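You operate a simulated robot arm through the tools that you are given. There is no shell and no other tool.

The job below is to be done with a simulated robot arm. You get a single attempt, and the scene is never put back.

JOB
Roll the cabinet skid to the stop on its ticket and pin it.
Fine: push that stop in first and leave the other out; brake off, roll the skid against the stop by its handle, brake on, then drop the pin through the lug. Keep clear of the rails while it rolls.

The check looks at the end state, three seconds after you hand in, the way a careful person would. Anything else that was tipped, shoved, dropped, spilled or broken makes it a failure.

ROBOT AND FRAMES
A 6-joint arm with a two-finger gripper, fixed in place. Base frame: the origin is at the foot of the arm, x ahead of it, y to its left, z up. Lengths are in m, angles in degrees, forces in N, time in s.
Its first joint turns from -166.0 to 166.0 degrees. Payload 3.43 kg.
Tool frame: the origin (TCP) lies between the finger pads and is the grasp point; the fingertips stand 0.02 m ahead of it; z points along the fingers, y is the line along which they close. The gripper opens to 0.19 m. The gripper's body begins 0.248 m behind the TCP.
Orientation is told as [roll, pitch, yaw] about the base's x, y, z axes, in that order, counted from this pose: with the fingers straight down and closing along the base's y, the tool's x points along the base's -x, its y along +y and its z along -z.

CONTROLS
- The arm moves only by the tool servo_tool. Its arguments are lists of equal length, an entry for each row: "offset": the shift along the base's x, y, z in m, a list of three; "delta_rot": the turn, a rotation vector about the base's x, y, z in degrees, a list of three; "gripper": the gripper command, from -1 (fully open) to 1 (shut), values between in proportion. In form: {"offset": [[tx, ty, tz], ...], "delta_rot": [[rx, ry, rz], ...], "gripper": [gripper, ...]}. A call has 1 to 20 rows; each row is the pose to reach, as a shift and turn from the pose commanded when the call began. A row lasts 0.2 s, in which the tool goes at most 0.05 m and 8.6 degrees; a call with a longer step from one row to the next is refused whole, and so is a gripper value outside its range. Where a pose cannot be reached the arm comes as near as it can. A force on the tool above 90 N (or 10 N above the force at the start of the call, whichever is more), or a blocked arm, ends the call early, and 0.2 s more pass. The fingers move at their own pace (about 0.045 m/s each) and stop on an object; they squeeze with about 43 N. The grip force told is the motor's: it shows also when the fingers shut on nothing. Time passes only in rows, and 0.2 s behind the last, so rows that repeat a pose let the fingers close. The reply holds the time, the measured pose of the TCP, the force on the tool along the base axes, the opening and the grip force, in the units named above and with some noise, with the torque about the TCP (base axes, N m) and any sound that the robot's microphone picked up.
- Cameras (640 x 400 px; columns grow to the right, rows downward): "scene" is fixed at [0.2202, -0.5, 1.1224]; the picture's right is [0.63, -0.78, 0.00], its down [-0.29, -0.23, -0.93] and it looks along [0.72, 0.58, -0.37] (base axes); focal length 356 px, centre (320, 200). "wrist" rides on the gripper at [0.07, -0.008, -0.288] in the tool frame; the picture's right is [0.12, 0.99, 0.00], its down [-0.96, 0.12, -0.25] and it looks along [-0.25, 0.03, 0.97] (tool axes); focal length 261 px, centre (320, 200). There is no depth. A picture from a camera that has moved, and an enlarged one, comes with that camera's place and axes in the base frame and with its lens.
- grab_frame(camera): a new picture of that camera. No time passes.
- slide_trunk(by): slides the trunk up (or, below 0, down) by that many m; the arm rides with it, the base frame stays. It gives what a move gives, with no picture.
- enlarge(camera, box): a new picture of the part [left, top, right, bottom] of that camera's present view, enlarged. No time passes.
- job_done(): hands the job in; it is judged then, once.

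Nothing tells you positions but the pictures and the camera data. Unless the task says otherwise, let go and move clear before handing in.

The tools are called as a command line: name --argument value ..., lists and objects as JSON in quotes. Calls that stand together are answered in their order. servo_tool: Moves the arm, as the interface text tells. Its arguments: {"type":"object","properties":{"offset":{"type":"array"},"delta_rot":{"type":"array"},"gripper":{"type":"array"}},"required":["offset","delta_rot","gripper"]} The other tools are called the same way: slide_trunk (by) slides the trunk up or down; grab_frame (camera) takes a picture; enlarge (camera, box) takes an enlarged picture of a part of a camera's view; job_done () hands the job in.

At the start:

```text
time: 0.0
position: [0.7764, -0.2094, 0.9728]
tcp_rot: [0.0, 0.0, 0.0]
contact_force: [-0.7, 0.0, -0.3]
moment: [-0.04, -0.01, 0.0]
gripper_width: 0.19
grip_force: 0.0
trunk travel left (down, up): [-0.175, 0.065]
```

scene: 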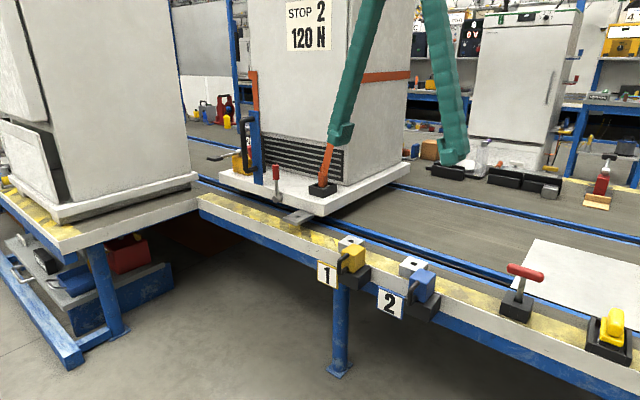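
wrist: 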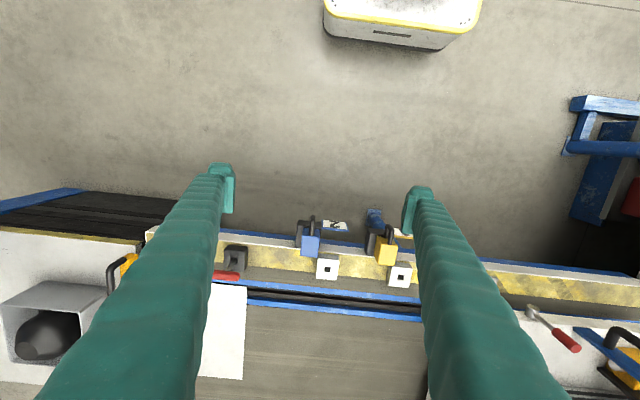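

I see a cabinet skid on rails with a ticket "STOP 2 / 120 N", two stops (1 yellow, 2 blue) on the rail edge, a red T-handled pin on a block, and a brake lever and handle on the skid. I'll look closer before moving.

enlarge --camera "scene" --box '[200, 60, 440, 210]'

enlarge --camera "scene" --box '[280, 200, 480, 325]'

enlarge --camera "scene" --box '[460, 230, 640, 370]'

enlarge --camera "wrist" --box '[200, 180, 440, 330]'

enlarge --camera "wrist" --box '[440, 240, 640, 400]'

enlarge --camera "scene" --box '[190, 100, 350, 230]'

```text
2.67 times, centred on (320, 135) of scene
camera zoom: at [0.2202, -0.5, 1.1224], right [0.63, -0.78, 0.0], down [-0.29, -0.23, -0.93], along [0.72, 0.58, -0.37], focal length 949 px, centre (320, 373)
```

zoom: 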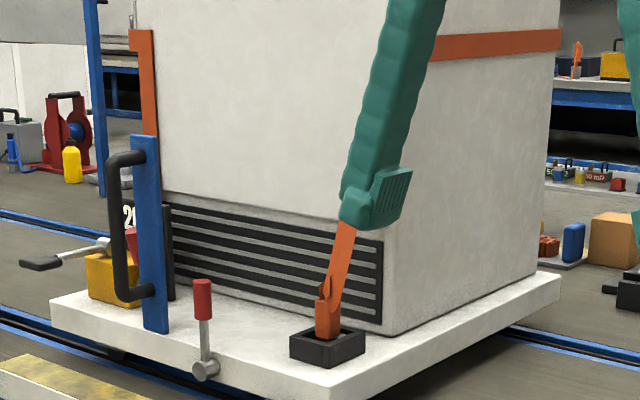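

```text
3.20 times, centred on (380, 262) of scene
camera zoom: at [0.2202, -0.5, 1.1224], right [0.63, -0.78, 0.0], down [-0.29, -0.23, -0.93], along [0.72, 0.58, -0.37], focal length 1139 px, centre (128, 0)
```

zoom: 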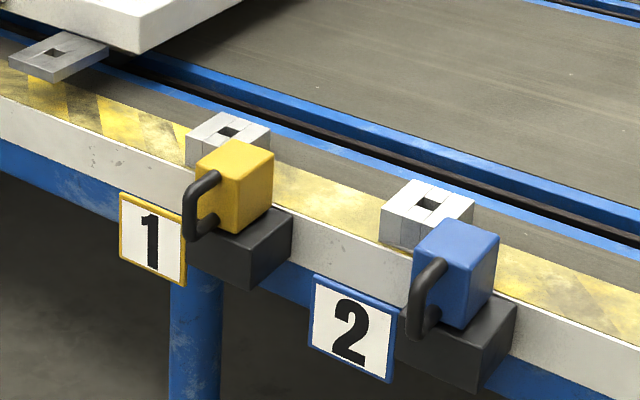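

```text
2.86 times, centred on (550, 300) of scene
camera zoom: at [0.2202, -0.5, 1.1224], right [0.63, -0.78, 0.0], down [-0.29, -0.23, -0.93], along [0.72, 0.58, -0.37], focal length 1017 px, centre (-337, -86)
```

zoom: 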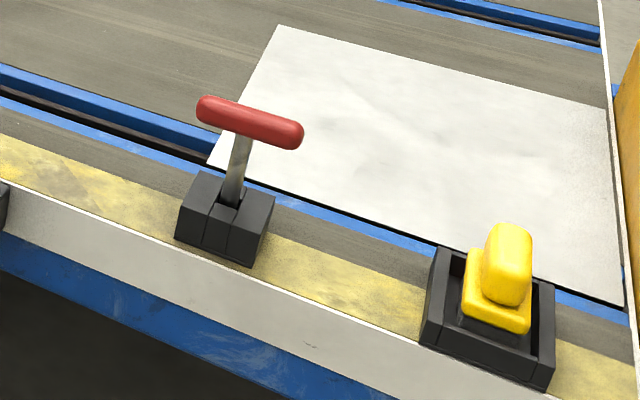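

```text
2.67 times, centred on (320, 255) of wrist
camera zoom: at [0.705, -0.2187, 1.2616], right [-0.12, 0.99, 0.0], down [0.96, 0.12, 0.25], along [0.25, 0.03, -0.97], focal length 695 px, centre (320, 53)
```

zoom: 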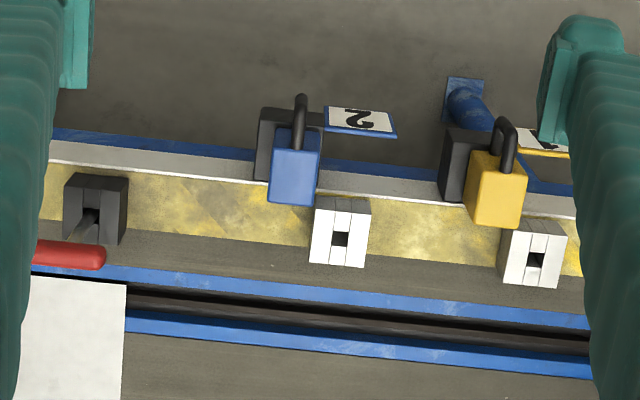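

```text
2.50 times, centred on (540, 320) of wrist
camera zoom: at [0.705, -0.2187, 1.2616], right [-0.12, 0.99, 0.0], down [0.96, 0.12, 0.25], along [0.25, 0.03, -0.97], focal length 652 px, centre (-230, -100)
```

zoom: 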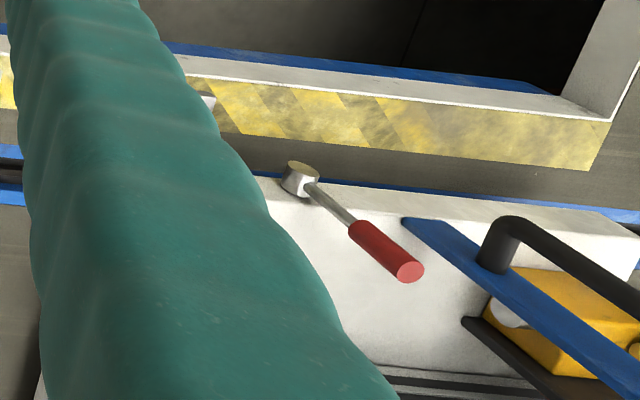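

```text
3.08 times, centred on (270, 165) of scene
camera zoom: at [0.2202, -0.5, 1.1224], right [0.63, -0.78, 0.0], down [-0.29, -0.23, -0.93], along [0.72, 0.58, -0.37], focal length 1095 px, centre (474, 308)
```

zoom: 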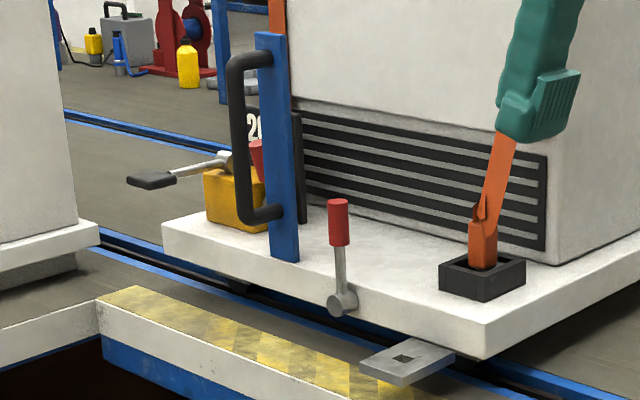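

Blue stop 2 seems to be near (1.03, -0.21, 0.53), and the skid sits further along +y. I'll raise and retract the arm with some tilt, for a clear view of both scene and wrist.

servo_tool --offset '[[-0.02, 0, 0.04], [-0.04, 0, 0.08], [-0.06, 0, 0.12], [-0.08, 0, 0.16], [-0.1, 0, 0.2], [-0.12, 0, 0.24], [-0.14, 0, 0.28], [-0.16, 0, 0.32]]' --delta_rot '[[0, -5, 0], [0, -10, 0], [0, -15, 0], [0, -20, 0], [0, -25, 0], [0, -30, 0], [0, -35, 0], [0, -40, 0]]' --gripper '[-1, -1, -1, -1, -1, -1, -1, -1]'

grab_frame --camera "scene"

grab_frame --camera "wrist"

```text
time: 1.8
position: [0.6166, -0.2088, 1.294]
tcp_rot: [0.1, -40.0, -0.1]
contact_force: [1.2, -0.5, -1.0]
moment: [0.1, 0.11, 0.08]
gripper_width: 0.1898
grip_force: 0.1
trunk travel left (down, up): [-0.175, 0.065]
```

```text
taken
```

scene: 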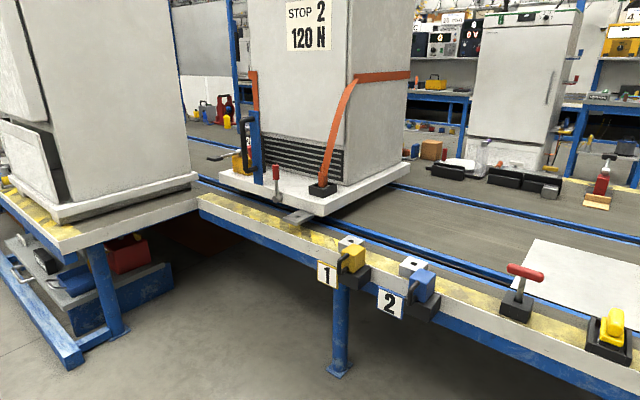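

```text
taken
camera wrist: at [0.3775, -0.218, 1.4686], right [-0.09, 0.99, -0.08], down [0.58, 0.11, 0.81], along [0.81, 0.03, -0.58], focal length 261 px, centre (320, 200)
```

wrist: 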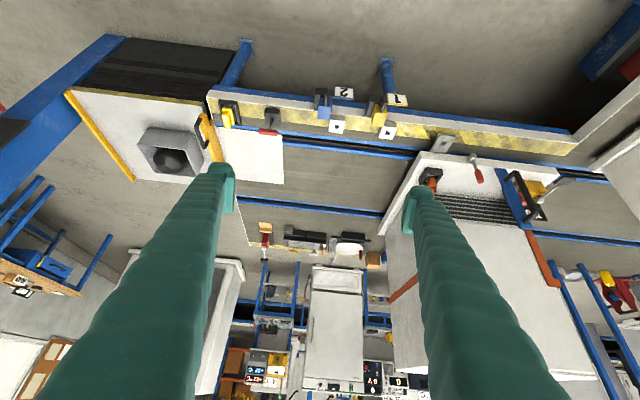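

The arm is out of the way now and the strap is a tie-down on the skid. I'll zoom into the handle, brake, lug and stops from both cameras.

enlarge --camera "scene" --box '[200, 110, 330, 230]'

enlarge --camera "wrist" --box '[400, 120, 620, 260]'

enlarge --camera "wrist" --box '[200, 70, 420, 200]'

enlarge --camera "scene" --box '[230, 0, 440, 120]'

enlarge --camera "scene" --box '[225, 140, 285, 190]'

enlarge --camera "scene" --box '[310, 225, 450, 325]'

```text
3.33 times, centred on (265, 170) of scene
camera zoom: at [0.2202, -0.5, 1.1224], right [0.63, -0.78, 0.0], down [-0.29, -0.23, -0.93], along [0.72, 0.58, -0.37], focal length 1187 px, centre (503, 300)
```

zoom: 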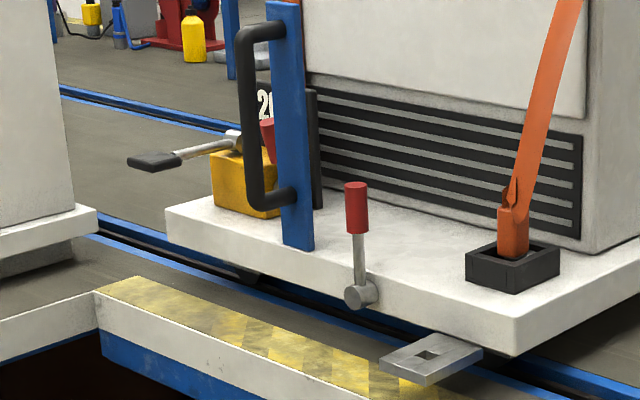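

```text
2.86 times, centred on (510, 190) of wrist
camera zoom: at [0.3775, -0.218, 1.4686], right [-0.09, 0.99, -0.08], down [0.58, 0.11, 0.81], along [0.81, 0.03, -0.58], focal length 745 px, centre (-223, 229)
```

zoom: 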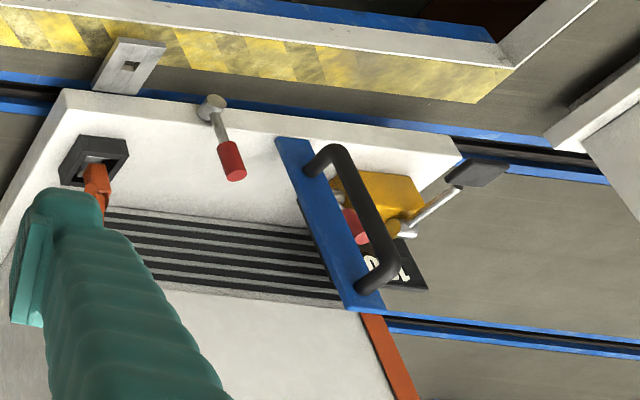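

```text
2.91 times, centred on (310, 135) of wrist
camera zoom: at [0.3775, -0.218, 1.4686], right [-0.09, 0.99, -0.08], down [0.58, 0.11, 0.81], along [0.81, 0.03, -0.58], focal length 758 px, centre (349, 389)
```

zoom: 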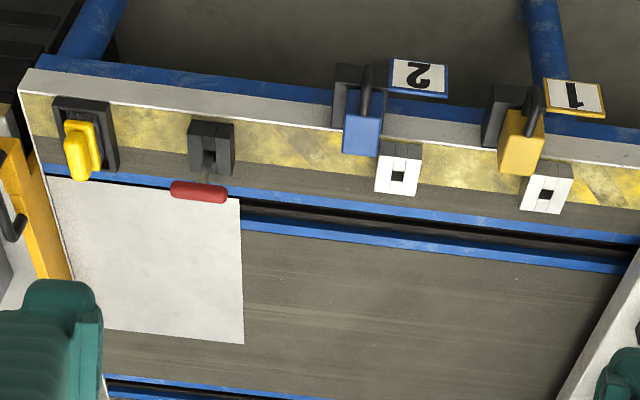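

```text
3.05 times, centred on (335, 60) of scene
camera zoom: at [0.2202, -0.5, 1.1224], right [0.63, -0.78, 0.0], down [-0.29, -0.23, -0.93], along [0.72, 0.58, -0.37], focal length 1085 px, centre (274, 627)
```

zoom: 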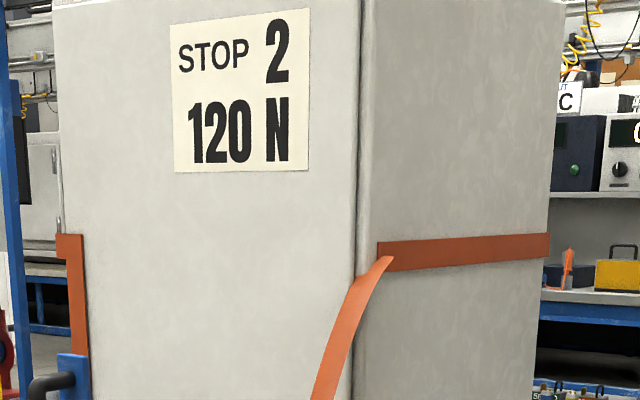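

```text
8.00 times, centred on (255, 165) of scene
camera zoom: at [0.2202, -0.5, 1.1224], right [0.63, -0.78, 0.0], down [-0.29, -0.23, -0.93], along [0.72, 0.58, -0.37], focal length 2848 px, centre (840, 480)
```

zoom: 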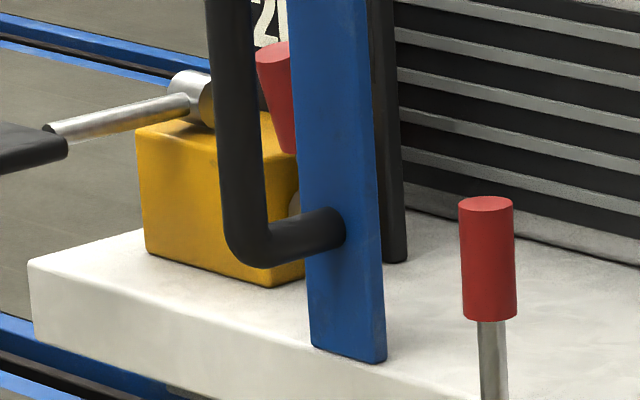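

```text
4.00 times, centred on (380, 275) of scene
camera zoom: at [0.2202, -0.5, 1.1224], right [0.63, -0.78, 0.0], down [-0.29, -0.23, -0.93], along [0.72, 0.58, -0.37], focal length 1424 px, centre (80, -100)
```

zoom: 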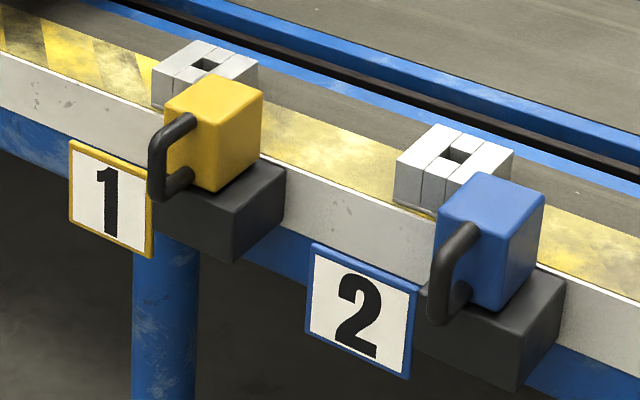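

The yellow box behind the handle carries a lever, a red pointer and a plate that I can't read yet. I'll move the wrist camera over in front of the handle for a proper look at it and the red lever.

servo_tool --offset '[[-0.01, 0.045, -0.01], [-0.02, 0.09, -0.02], [-0.03, 0.135, -0.03], [-0.04, 0.18, -0.04], [-0.05, 0.225, -0.05], [-0.06, 0.27, -0.06], [-0.07, 0.315, -0.07], [-0.08, 0.36, -0.08], [-0.08, 0.4, -0.1], [-0.08, 0.43, -0.13], [-0.08, 0.45, -0.17]]' --delta_rot '[[0, 0, 0], [0, 0, 0], [0, 0, 0], [0, 0, 0], [0, 0, 0], [0, 0, 0], [0, 0, 0], [0, 0, 0], [0, 0, 0], [0, 0, 0], [0, 0, 0]]' --gripper '[-1, -1, -1, -1, -1, -1, -1, -1, -1, -1, -1]'

grab_frame --camera "wrist"

```text
time: 4.2
position: [0.5448, 0.2215, 1.1233]
tcp_rot: [0.0, -40.1, -2.5]
contact_force: [-4.8, 5.3, 1.1]
moment: [-0.9, -0.79, -0.74]
gripper_width: 0.1899
grip_force: 0.1
trunk travel left (down, up): [-0.175, 0.065]
```

```text
taken
camera wrist: at [0.3053, 0.2222, 1.2982], right [-0.05, 1.0, -0.08], down [0.58, 0.09, 0.81], along [0.81, -0.01, -0.58], focal length 261 px, centre (320, 200)
```

wrist: 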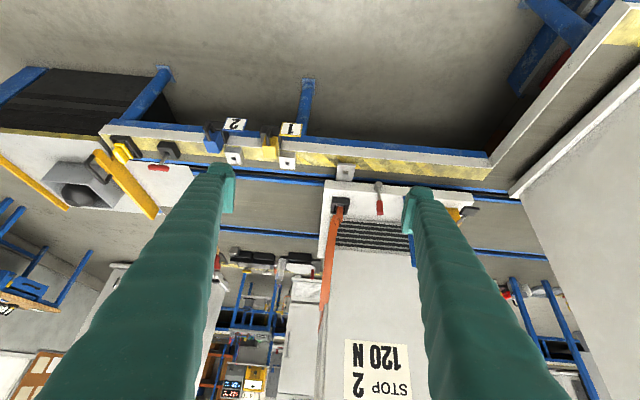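

The finger hides the handle, so I'll shift sideways to put it between the fingers.

servo_tool --offset '[[0.02, 0.03, 0], [0.05, 0.06, -0.01], [0.08, 0.09, -0.02], [0.1, 0.13, -0.03], [0.1, 0.15, -0.03]]' --delta_rot '[[0, 0, 0], [0, 0, 0], [0, 0, 0], [0, 0, 0], [0, 0, 0]]' --gripper '[-1, -1, -1, -1, -1]'

grab_frame --camera "wrist"

enlarge --camera "wrist" --box '[240, 150, 410, 270]'

```text
time: 5.4
position: [0.6363, 0.3905, 1.0952]
tcp_rot: [0.0, -40.1, 0.0]
contact_force: [-1.0, -0.4, 0.2]
moment: [0.05, 0.01, 0.0]
gripper_width: 0.1903
grip_force: 0.1
trunk travel left (down, up): [-0.175, 0.065]
```

```text
taken
camera wrist: at [0.3967, 0.381, 1.2693], right [-0.09, 0.99, -0.08], down [0.58, 0.12, 0.81], along [0.81, 0.03, -0.58], focal length 261 px, centre (320, 200)
```

wrist: 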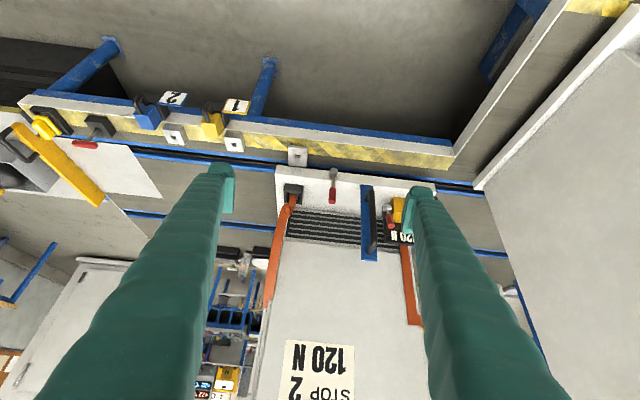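

```text
3.33 times, centred on (325, 210) of wrist
camera zoom: at [0.3967, 0.381, 1.2693], right [-0.09, 0.99, -0.08], down [0.58, 0.12, 0.81], along [0.81, 0.03, -0.58], focal length 869 px, centre (303, 167)
```

zoom: 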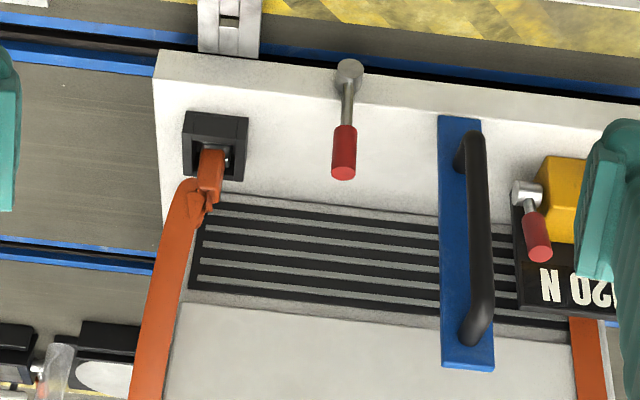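

A second red lever and a "?20 N" plate sit at the yellow box. I'll move a bit further along to read it.

servo_tool --offset '[[0.02, 0.03, -0.02], [0.02, 0.07, -0.04], [0.02, 0.1, -0.06], [0.02, 0.1, -0.06]]' --delta_rot '[[0, 0, 0], [0, 0, 0], [0, 0, 0], [0, 0, 0]]' --gripper '[-1, -1, -1, -1]'

grab_frame --camera "wrist"

enlarge --camera "wrist" --box '[260, 150, 420, 270]'

enlarge --camera "wrist" --box '[320, 170, 400, 230]'

```text
time: 6.4
position: [0.6549, 0.4911, 1.0321]
tcp_rot: [0.1, -40.1, 0.0]
contact_force: [-0.2, 0.5, -0.2]
moment: [0.02, -0.01, 0.0]
gripper_width: 0.19
grip_force: 0.1
trunk travel left (down, up): [-0.175, 0.065]
```

```text
taken
camera wrist: at [0.4168, 0.4824, 1.2076], right [-0.09, 0.99, -0.08], down [0.58, 0.12, 0.81], along [0.81, 0.03, -0.58], focal length 261 px, centre (320, 200)
```

wrist: 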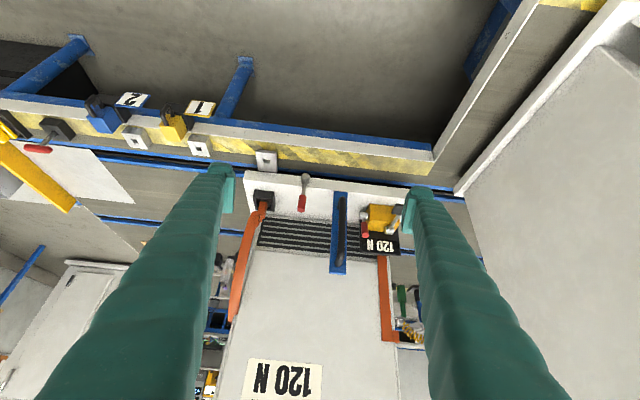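

```text
3.33 times, centred on (340, 210) of wrist
camera zoom: at [0.4168, 0.4824, 1.2076], right [-0.09, 0.99, -0.08], down [0.58, 0.12, 0.81], along [0.81, 0.03, -0.58], focal length 869 px, centre (253, 167)
```

zoom: 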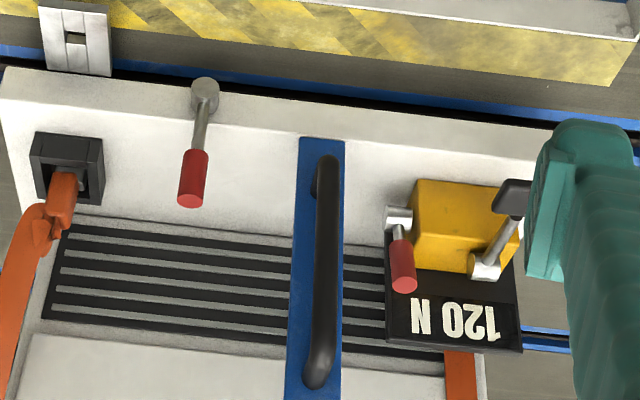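

```text
6.67 times, centred on (360, 200) of wrist
camera zoom: at [0.4168, 0.4824, 1.2076], right [-0.09, 0.99, -0.08], down [0.58, 0.12, 0.81], along [0.81, 0.03, -0.58], focal length 1738 px, centre (53, 200)
```

zoom: 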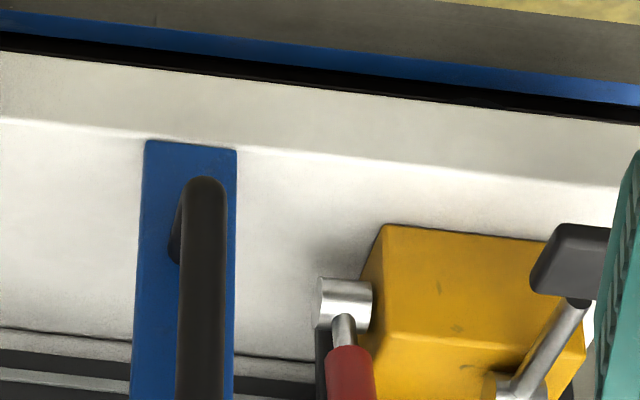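

The plate reads "120 N", and with a lever pair and the strap it looks like the strap tensioner already at the ticket's value, so I'll leave it alone. The red lever at the skid's front edge should be the brake, so I'll zoom in on its hub.

enlarge --camera "scene" --box '[255, 155, 303, 215]'

enlarge --camera "wrist" --box '[240, 140, 320, 220]'

enlarge --camera "scene" --box '[190, 130, 260, 190]'

enlarge --camera "wrist" --box '[0, 80, 220, 220]'

```text
6.67 times, centred on (279, 185) of scene
camera zoom: at [0.2202, -0.5, 1.1224], right [0.63, -0.78, 0.0], down [-0.29, -0.23, -0.93], along [0.72, 0.58, -0.37], focal length 2374 px, centre (593, 300)
```

zoom: 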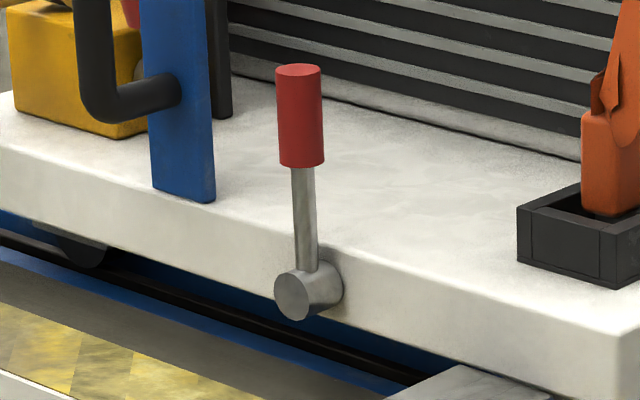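

```text
5.00 times, centred on (280, 180) of wrist
camera zoom: at [0.4168, 0.4824, 1.2076], right [-0.09, 0.99, -0.08], down [0.58, 0.12, 0.81], along [0.81, 0.03, -0.58], focal length 1303 px, centre (520, 300)
```

zoom: 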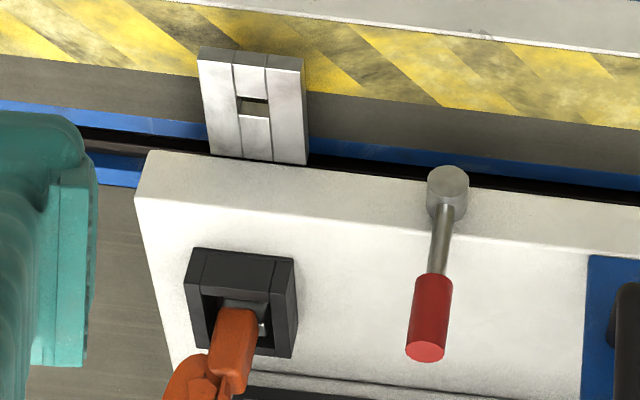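

```text
6.67 times, centred on (225, 160) of scene
camera zoom: at [0.2202, -0.5, 1.1224], right [0.63, -0.78, 0.0], down [-0.29, -0.23, -0.93], along [0.72, 0.58, -0.37], focal length 2374 px, centre (953, 467)
```

zoom: 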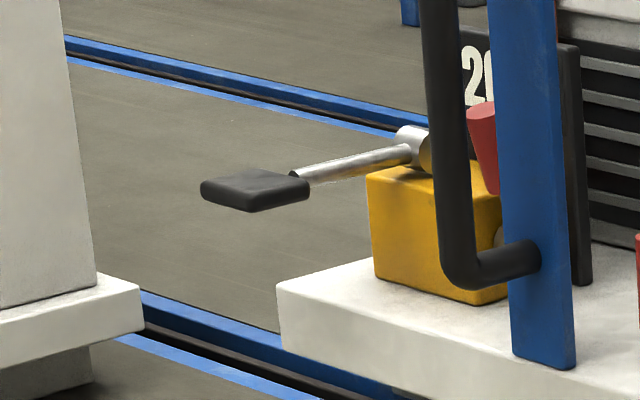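

```text
2.86 times, centred on (110, 150) of wrist
camera zoom: at [0.4168, 0.4824, 1.2076], right [-0.09, 0.99, -0.08], down [0.58, 0.12, 0.81], along [0.81, 0.03, -0.58], focal length 745 px, centre (920, 343)
```

zoom: 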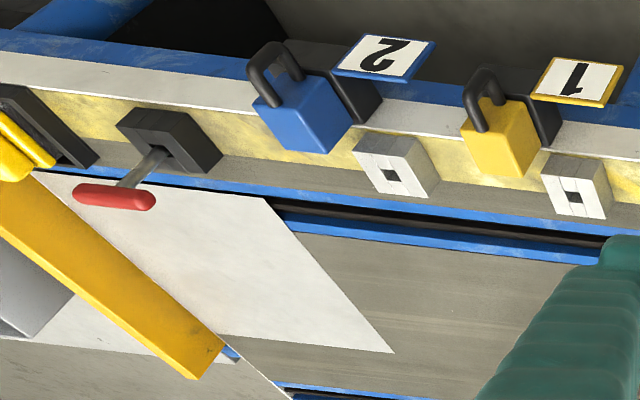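

The strap tensioner is already at 120 N, the lug hole is near (1.09, 0.31, 0.585) and stop 2's socket is near (1.09, -0.15, 0.565), so the skid has to travel about 0.46 m toward -y. First comes stop 2: I'll swing in front of it, high up, levelling the tool.

servo_tool --offset '[[0.005, -0.047, 0], [0.01, -0.094, 0], [0.015, -0.141, 0], [0.02, -0.188, 0], [0.025, -0.235, 0], [0.03, -0.282, 0], [0.035, -0.329, 0], [0.04, -0.376, 0], [0.045, -0.423, 0], [0.05, -0.47, 0], [0.055, -0.517, 0], [0.06, -0.564, 0], [0.065, -0.611, 0], [0.065, -0.655, -0.01], [0.065, -0.69, -0.04], [0.065, -0.701, -0.08], [0.065, -0.701, -0.12], [0.065, -0.701, -0.16]]' --delta_rot '[[0, -2, 0], [0, -4, 0], [0, -6, 0], [0, -8, 0], [0, -10, 0], [0, -12, 0], [0, -14, 0], [0, -16, 0], [0, -18, 0], [0, -20, 0], [0, -22, 0], [0, -24, 0], [0, -26, 0], [0, -28, 0], [0, -30, 0], [0, -30, 0], [0, -30, 0], [0, -30, 0]]' --gripper '[-1, -1, -1, -1, -1, -1, -1, -1, -1, -1, -1, -1, -1, -1, -1, -1, -1, -1]'

grab_frame --camera "wrist"

grab_frame --camera "scene"

```text
time: 10.2
position: [0.815, -0.0703, 0.9407]
tcp_rot: [3.8, -68.3, -14.5]
contact_force: [-0.7, -1.3, 1.6]
moment: [0.06, 0.11, 0.06]
gripper_width: 0.1898
grip_force: 0.0
out of reach, approached as far as the arm can: row 11, 12, 13, 14, 15, 16, 17, 18
trunk travel left (down, up): [-0.175, 0.065]
```

```text
taken
camera wrist: at [0.5257, -0.0232, 0.9828], right [0.15, 0.99, -0.09], down [0.14, 0.07, 0.99], along [0.98, -0.16, -0.13], focal length 261 px, centre (320, 200)
```

wrist: 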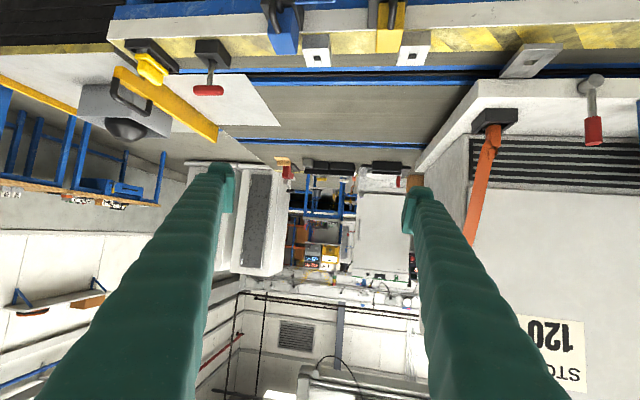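

```text
taken
```

scene: 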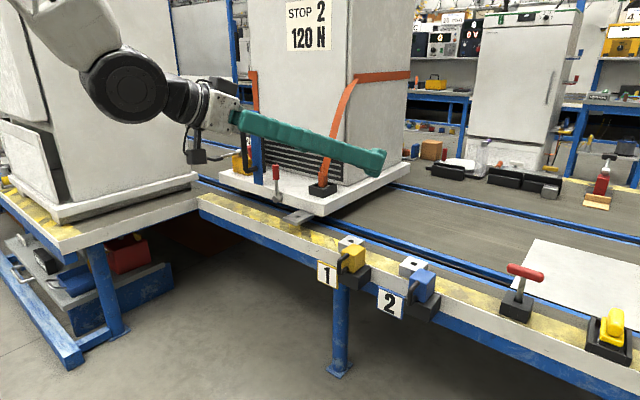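

That pose was too close to the base for a level tool. I'll extend outward before continuing.

servo_tool --offset '[[0.03, 0, 0], [0.06, 0, 0], [0.09, 0, 0], [0.12, 0, 0], [0.12, 0, 0]]' --delta_rot '[[0, 0, 0], [0, 0, 0], [0, 0, 0], [0, 0, 0], [0, 0, 0]]' --gripper '[-1, -1, -1, -1, -1]'

```text
time: 11.4
position: [0.9367, -0.0705, 0.94]
tcp_rot: [3.8, -68.2, -14.5]
contact_force: [0.2, 0.5, -1.2]
moment: [-0.05, -0.02, 0.01]
gripper_width: 0.19
grip_force: 0.0
trunk travel left (down, up): [-0.175, 0.065]
```

The commanded pose follows the actual one, and the arm is at (0.937, -0.07, 0.94). I'll align the tool to point along +x and nearly level, in front of stop 2, and start down.

servo_tool --offset '[[-0.01, -0.03, -0.01], [-0.02, -0.06, -0.03], [-0.03, -0.09, -0.05], [-0.04, -0.12, -0.07], [-0.05, -0.14, -0.1], [-0.05, -0.14, -0.14], [-0.05, -0.14, -0.18]]' --delta_rot '[[-0.5, -2.3, 2.2], [-1, -4.7, 4.4], [-1.5, -7, 6.5], [-2, -9.4, 8.7], [-2.54, -11.7, 10.83], [-2.54, -11.7, 10.83], [-2.54, -11.7, 10.83]]' --gripper '[-0.9, -0.8, -0.7, -0.6, -0.5, -0.5, -0.5]'

grab_frame --camera "wrist"

grab_frame --camera "scene"

```text
time: 13.0
position: [0.9257, -0.0746, 0.7914]
tcp_rot: [-28.7, -76.4, 15.8]
contact_force: [-0.6, 0.2, 0.4]
moment: [0.07, 0.19, 0.07]
gripper_width: 0.1425
grip_force: 0.1
out of reach, approached as far as the arm can: row 1, 2, 3, 4, 5, 6, 7
trunk travel left (down, up): [-0.175, 0.065]
```

```text
taken
camera wrist: at [0.6342, -0.0225, 0.7843], right [0.18, 0.96, -0.23], down [0.01, 0.23, 0.97], along [0.98, -0.18, 0.03], focal length 261 px, centre (320, 200)
```

wrist: 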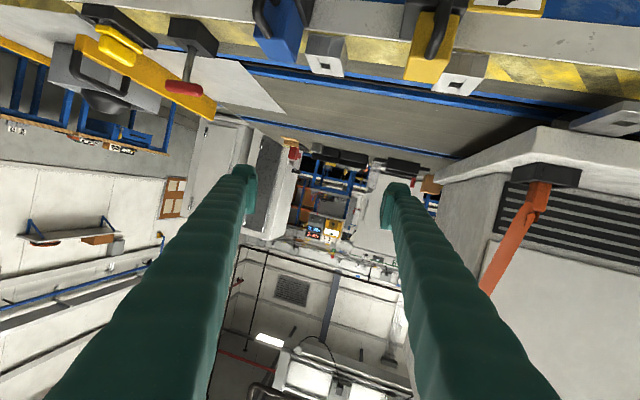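

```text
taken
```

scene: 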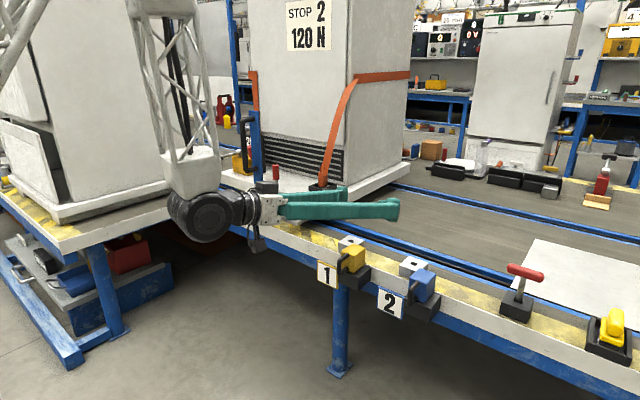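

The wrist cannot bend to level this close in, but the stop handle is within reach of a tilted tool. I'll return to a roughly 45° forward tilt, which should be good for pushing.

servo_tool --offset '[[-0.008, -0.009, 0.008], [-0.016, -0.018, 0.016], [-0.024, -0.027, 0.024], [-0.032, -0.037, 0.032], [-0.04, -0.046, 0.04], [-0.05, -0.056, 0.048], [-0.058, -0.065, 0.056], [-0.066, -0.075, 0.06], [-0.066, -0.1, 0.06], [-0.066, -0.135, 0.06]]' --delta_rot '[[1.6, 3.9, 0], [3.2, 7.8, 0], [4.7, 11.7, 0], [6.3, 15.6, 0], [7.9, 19.6, 0], [9.5, 23.5, 0], [11, 27.4, 0], [12.6, 31.3, 0], [12.6, 31.3, 0], [12.6, 31.3, 0]]' --gripper '[-0.5, -0.4, -0.3, -0.2, 0, 0.2, 0.4, 0.6, 1, 1]'

grab_frame --camera "wrist"

grab_frame --camera "scene"

```text
time: 15.2
position: [0.8489, -0.1744, 0.8333]
tcp_rot: [-1.5, -41.7, -9.8]
contact_force: [-0.7, 0.0, 0.0]
moment: [-0.06, 0.01, -0.1]
gripper_width: 0.0
grip_force: 5.8
out of reach, approached as far as the arm can: row 2, 3, 4, 5, 6, 7, 8, 9, 10
trunk travel left (down, up): [-0.175, 0.065]
```

```text
taken
camera wrist: at [0.6075, -0.1342, 1.0018], right [0.1, 0.99, -0.1], down [0.57, 0.03, 0.82], along [0.82, -0.14, -0.56], focal length 261 px, centre (320, 200)
```

wrist: 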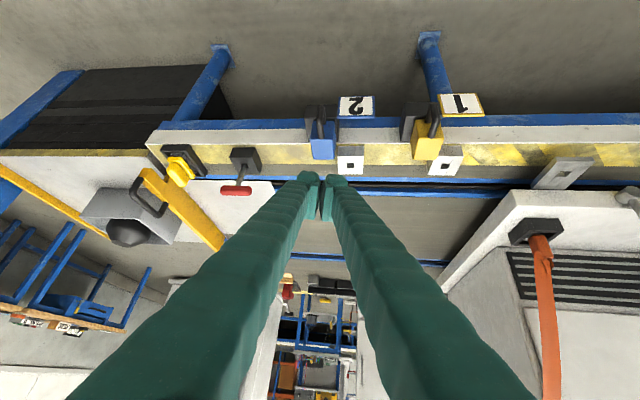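

```text
taken
```

scene: 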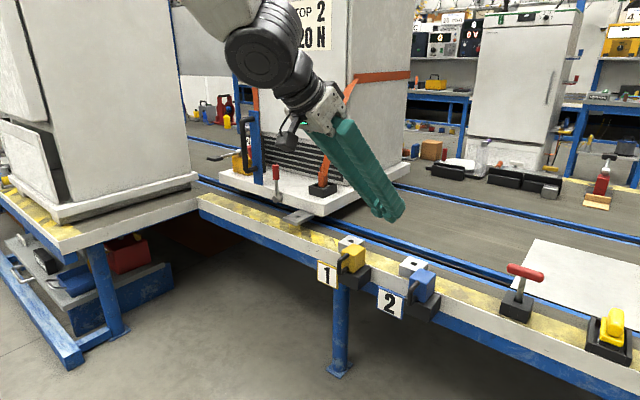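

The arm is back in a comfortable pose with the fingers shut. Now a close look at stop 2 from here for precise placement.

enlarge --camera "wrist" --box '[280, 80, 400, 180]'

enlarge --camera "wrist" --box '[380, 80, 500, 180]'

enlarge --camera "scene" --box '[370, 245, 450, 325]'

```text
4.00 times, centred on (340, 130) of wrist
camera zoom: at [0.6075, -0.1342, 1.0018], right [0.1, 0.99, -0.1], down [0.57, 0.03, 0.82], along [0.82, -0.14, -0.56], focal length 1043 px, centre (240, 480)
```

zoom: 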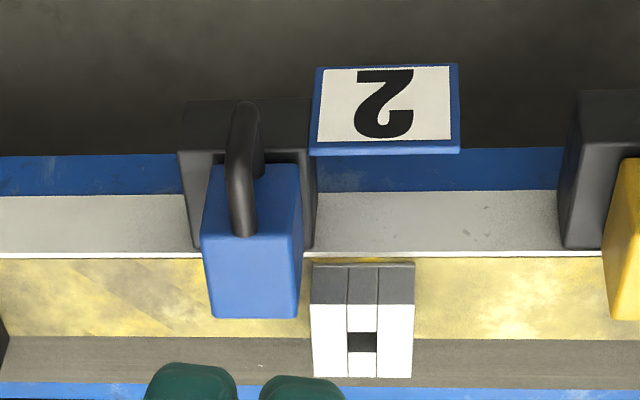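

```text
4.00 times, centred on (440, 130) of wrist
camera zoom: at [0.6075, -0.1342, 1.0018], right [0.1, 0.99, -0.1], down [0.57, 0.03, 0.82], along [0.82, -0.14, -0.56], focal length 1043 px, centre (-160, 480)
```

zoom: 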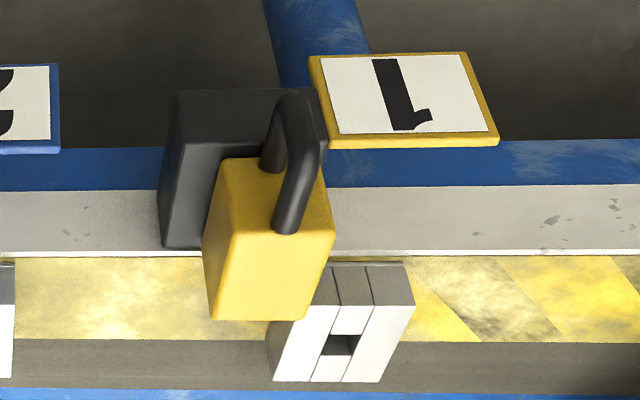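

```text
5.00 times, centred on (410, 285) of scene
camera zoom: at [0.2202, -0.5, 1.1224], right [0.63, -0.78, 0.0], down [-0.29, -0.23, -0.93], along [0.72, 0.58, -0.37], focal length 1780 px, centre (-130, -225)
```

zoom: 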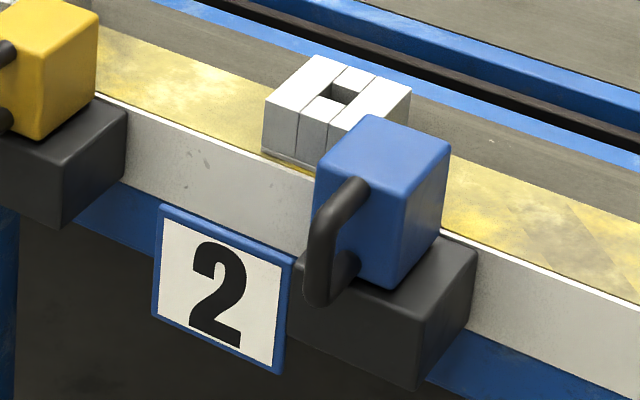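

I want one tighter look at the handle of stop 2 before committing.

enlarge --camera "scene" --box '[396, 258, 444, 310]'

enlarge --camera "wrist" --box '[300, 95, 360, 150]'

```text
7.69 times, centred on (420, 284) of scene
camera zoom: at [0.2202, -0.5, 1.1224], right [0.63, -0.78, 0.0], down [-0.29, -0.23, -0.93], along [0.72, 0.58, -0.37], focal length 2739 px, centre (-449, -446)
```

zoom: 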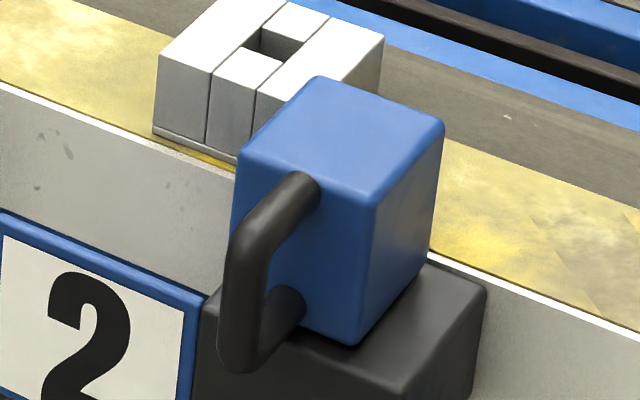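

```text
7.27 times, centred on (330, 122) of wrist
camera zoom: at [0.6075, -0.1342, 1.0018], right [0.1, 0.99, -0.1], down [0.57, 0.03, 0.82], along [0.82, -0.14, -0.56], focal length 1896 px, centre (247, 764)
```

zoom: 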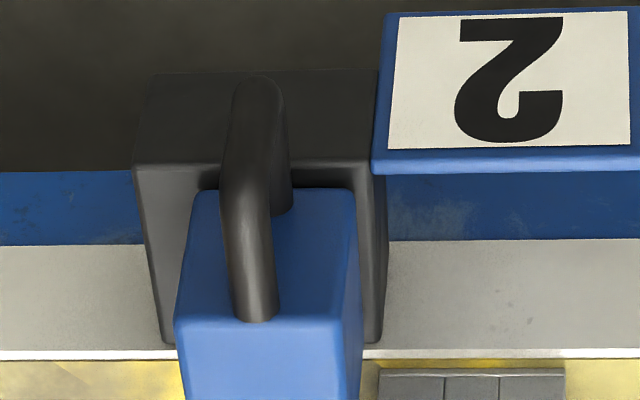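

Stop 2's handle is a vertical bar near (0.941, -0.212), z 0.545–0.587, on a block whose front face is at x≈0.982; pushing about 0.07 m puts it beside the socket. I'll bring slightly opened fingers down around that bar.

servo_tool --offset '[[0.003, -0.006, -0.03], [0.006, -0.012, -0.07], [0.009, -0.018, -0.11], [0.012, -0.024, -0.15], [0.013, -0.024, -0.175], [0.035, -0.028, -0.2], [0.055, -0.032, -0.224]]' --delta_rot '[[0, 0, 0], [0, 0, 0], [0, 0, 0], [0, 0, 0], [0, 0, 0], [0, 0, 0], [0, 0, 0]]' --gripper '[0.25, 0.25, 0.25, 0.25, 0.25, 0.25, 0.25]'

grab_frame --camera "wrist"

enlarge --camera "wrist" --box '[250, 80, 420, 220]'

enlarge --camera "scene" --box '[350, 200, 470, 320]'

```text
time: 16.8
position: [0.9161, -0.244, 0.6288]
tcp_rot: [-0.2, -44.7, -10.2]
contact_force: [-0.3, 0.1, 0.3]
moment: [0.01, 0.1, -0.02]
gripper_width: 0.0713
grip_force: 0.0
out of reach, approached as far as the arm can: row 1
trunk travel left (down, up): [-0.175, 0.065]
```

```text
taken
camera wrist: at [0.6662, -0.2073, 0.785], right [0.09, 0.99, -0.08], down [0.52, 0.02, 0.85], along [0.85, -0.12, -0.52], focal length 261 px, centre (320, 200)
```

wrist: 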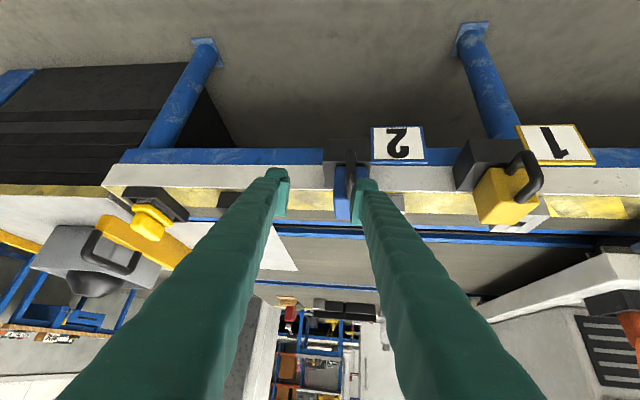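

```text
2.86 times, centred on (335, 150) of wrist
camera zoom: at [0.6662, -0.2073, 0.785], right [0.09, 0.99, -0.08], down [0.52, 0.02, 0.85], along [0.85, -0.12, -0.52], focal length 745 px, centre (277, 343)
```

zoom: 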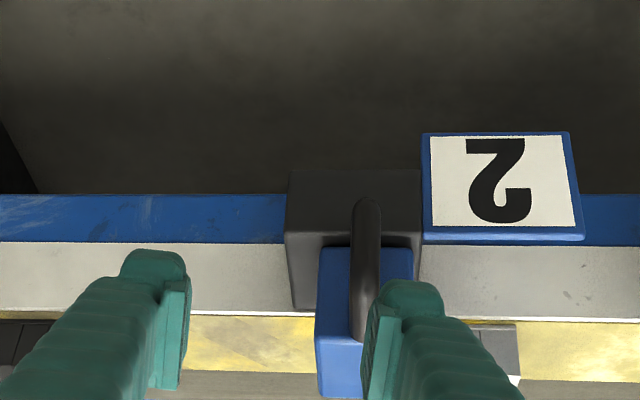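

```text
3.33 times, centred on (410, 260) of scene
camera zoom: at [0.2202, -0.5, 1.1224], right [0.63, -0.78, 0.0], down [-0.29, -0.23, -0.93], along [0.72, 0.58, -0.37], focal length 1187 px, centre (20, 0)
```

zoom: 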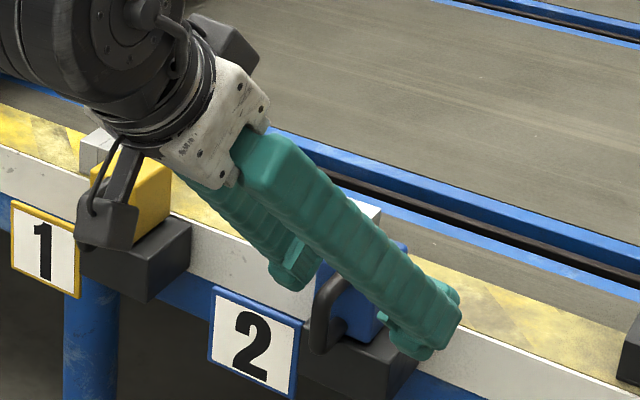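

The fingers are about 3 cm too far toward -y. I'll slide over at this height, then go down around the bar.

servo_tool --offset '[[-0.005, 0.016, 0.01], [-0.01, 0.032, 0.01], [-0.01, 0.032, 0.0]]' --delta_rot '[[0, 0, 0], [0, 0, 0], [0, 0, 0]]' --gripper '[0.25, 0.25, 0.25]'

enlarge --camera "wrist" --box '[250, 80, 420, 220]'

enlarge --camera "scene" --box '[350, 200, 470, 320]'

```text
time: 17.6
position: [0.9066, -0.2105, 0.6294]
tcp_rot: [-0.1, -44.7, -10.1]
contact_force: [-0.2, -0.5, -1.1]
moment: [0.0, 0.03, -0.01]
gripper_width: 0.0714
grip_force: 0.1
trunk travel left (down, up): [-0.175, 0.065]
```

```text
2.86 times, centred on (335, 150) of wrist
camera zoom: at [0.6569, -0.1747, 0.7843], right [0.09, 0.99, -0.08], down [0.52, 0.02, 0.85], along [0.85, -0.12, -0.52], focal length 745 px, centre (277, 343)
```

zoom: 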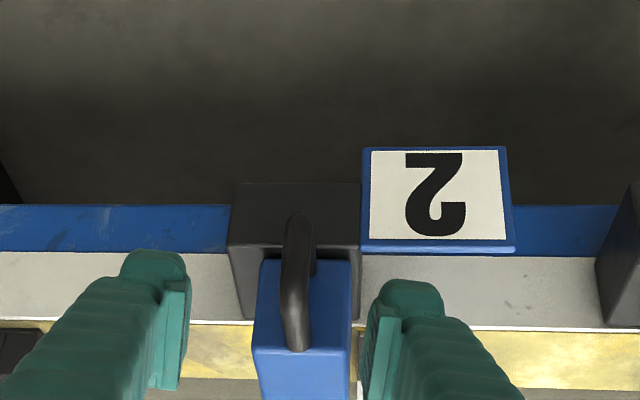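

```text
3.33 times, centred on (410, 260) of scene
camera zoom: at [0.2202, -0.5, 1.1224], right [0.63, -0.78, 0.0], down [-0.29, -0.23, -0.93], along [0.72, 0.58, -0.37], focal length 1187 px, centre (20, 0)
```

zoom: 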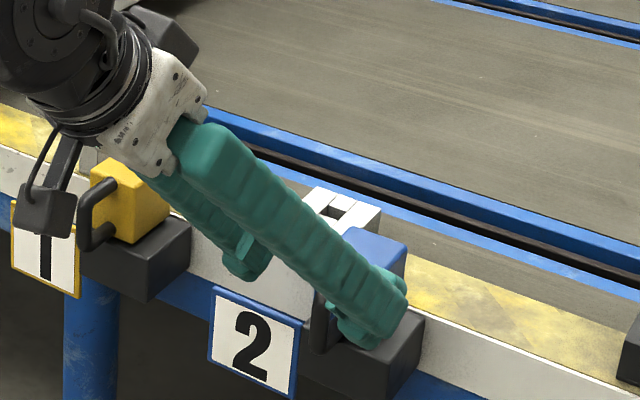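

The bar is between the fingers. Moving in to straddle it, then closing.

servo_tool --offset '[[0.01, 0.002, -0.02], [0.022, 0.003, -0.04], [0.034, 0.004, -0.057], [0.034, 0.004, -0.057]]' --delta_rot '[[0, 0, 0], [0, 0, 0], [0, 0, 0], [0, 0, 0]]' --gripper '[0.25, 0.25, 0.25, 0.25]'

enlarge --camera "wrist" --box '[250, 80, 420, 220]'

enlarge --camera "scene" --box '[350, 200, 470, 320]'

```text
time: 18.6
position: [0.9405, -0.207, 0.5711]
tcp_rot: [-0.2, -44.6, -10.2]
contact_force: [0.5, 0.6, -0.1]
moment: [0.01, -0.03, -0.01]
gripper_width: 0.0713
grip_force: 0.1
trunk travel left (down, up): [-0.175, 0.065]
```

```text
2.86 times, centred on (335, 150) of wrist
camera zoom: at [0.6906, -0.171, 0.7271], right [0.09, 0.99, -0.08], down [0.52, 0.02, 0.85], along [0.85, -0.12, -0.52], focal length 745 px, centre (277, 343)
```

zoom: 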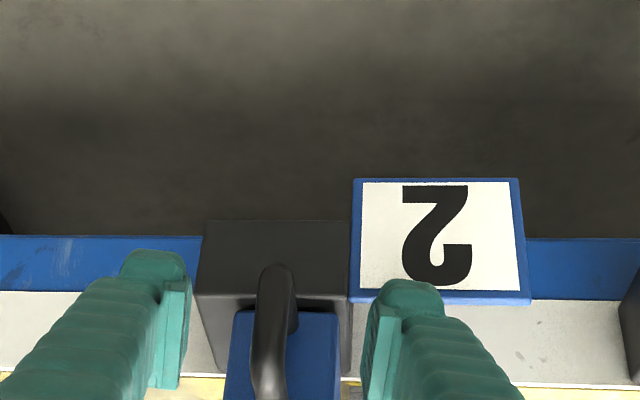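

```text
3.33 times, centred on (410, 260) of scene
camera zoom: at [0.2202, -0.5, 1.1224], right [0.63, -0.78, 0.0], down [-0.29, -0.23, -0.93], along [0.72, 0.58, -0.37], focal length 1187 px, centre (20, 0)
```

zoom: 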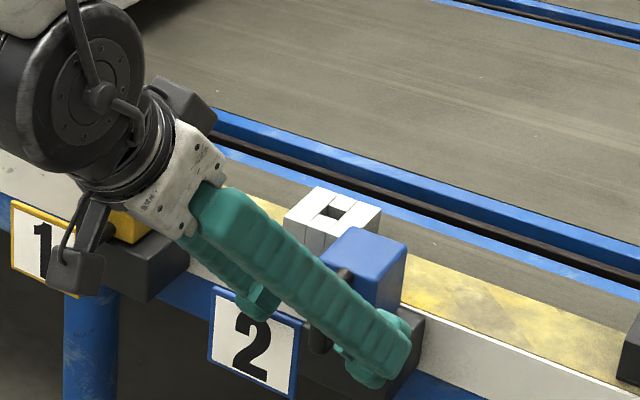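

servo_tool --offset '[[0, 0, 0], [0, 0, 0], [0, 0, 0], [0, 0, 0], [0, 0, 0]]' --delta_rot '[[0, 0, 0], [0, 0, 0], [0, 0, 0], [0, 0, 0], [0, 0, 0]]' --gripper '[1, 1, 1, 1, 1]'

enlarge --camera "wrist" --box '[250, 80, 420, 220]'

```text
time: 19.8
position: [0.9394, -0.2095, 0.5718]
tcp_rot: [0.0, -44.6, -10.3]
contact_force: [-1.3, -36.9, -2.9]
moment: [-0.98, 0.21, 0.32]
gripper_width: 0.0135
grip_force: 43.8
trunk travel left (down, up): [-0.175, 0.065]
```

```text
2.86 times, centred on (335, 150) of wrist
camera zoom: at [0.6904, -0.1729, 0.727], right [0.1, 0.99, -0.08], down [0.52, 0.02, 0.85], along [0.85, -0.13, -0.52], focal length 745 px, centre (277, 343)
```

zoom: 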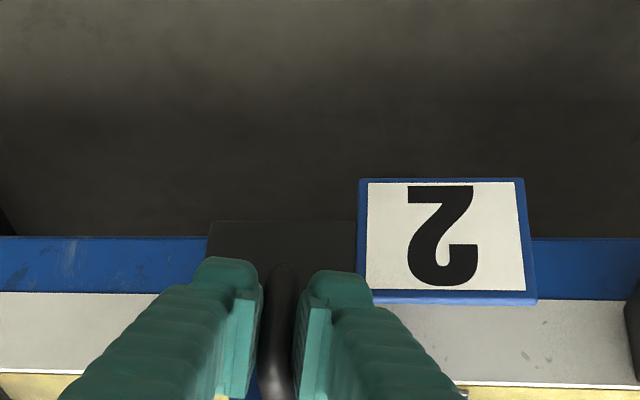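

I have the handle gripped (13.5 mm), with a sideways preload I'll relieve. Then I'll push inward in small steps.

servo_tool --offset '[[0, -0.0025, 0], [0.01, -0.0025, 0], [0.02, -0.0025, 0], [0.03, -0.0025, 0], [0.04, -0.0025, 0]]' --delta_rot '[[0, 0, 0], [0, 0, 0], [0, 0, 0], [0, 0, 0], [0, 0, 0]]' --gripper '[1, 1, 1, 1, 1]'

enlarge --camera "scene" --box '[350, 200, 470, 320]'

```text
time: 21.0
position: [0.9807, -0.2105, 0.5715]
tcp_rot: [0.0, -44.7, -10.1]
contact_force: [-1.5, -37.0, -3.9]
moment: [-1.12, 0.17, 0.44]
gripper_width: 0.0135
grip_force: 45.5
trunk travel left (down, up): [-0.175, 0.065]
```

```text
3.33 times, centred on (410, 260) of scene
camera zoom: at [0.2202, -0.5, 1.1224], right [0.63, -0.78, 0.0], down [-0.29, -0.23, -0.93], along [0.72, 0.58, -0.37], focal length 1187 px, centre (20, 0)
```

zoom: 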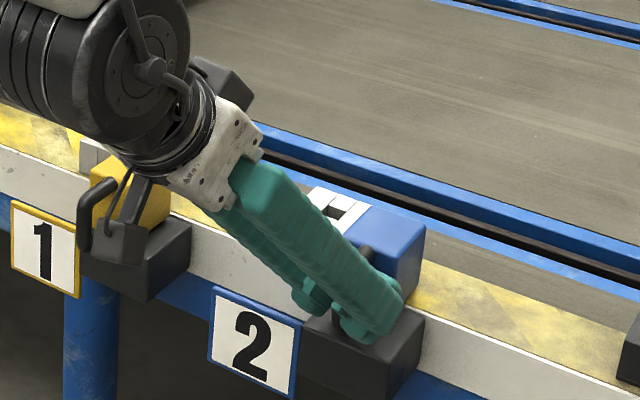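

The stop slides freely. Continuing the remaining distance.

servo_tool --offset '[[0.005, -0.003, 0], [0.012, -0.004, 0], [0.019, -0.004, 0], [0.026, -0.004, 0], [0.032, -0.004, 0]]' --delta_rot '[[0, 0, 0], [0, 0, 0], [0, 0, 0], [0, 0, 0], [0, 0, 0]]' --gripper '[1, 1, 1, 1, 1]'

enlarge --camera "scene" --box '[350, 200, 470, 320]'

```text
time: 22.2
position: [1.0063, -0.2106, 0.5664]
tcp_rot: [-0.1, -44.1, -10.0]
contact_force: [-76.9, 27.9, 1.5]
moment: [-1.43, 0.07, 2.12]
gripper_width: 0.0129
grip_force: 45.2
trunk travel left (down, up): [-0.175, 0.065]
```

```text
3.33 times, centred on (410, 260) of scene
camera zoom: at [0.2202, -0.5, 1.1224], right [0.63, -0.78, 0.0], down [-0.29, -0.23, -0.93], along [0.72, 0.58, -0.37], focal length 1187 px, centre (20, 0)
```

zoom: 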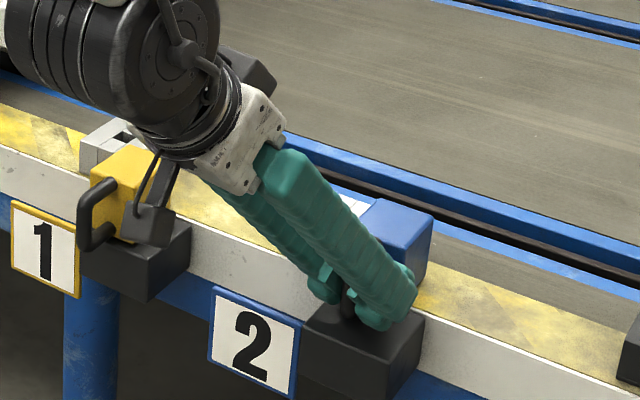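

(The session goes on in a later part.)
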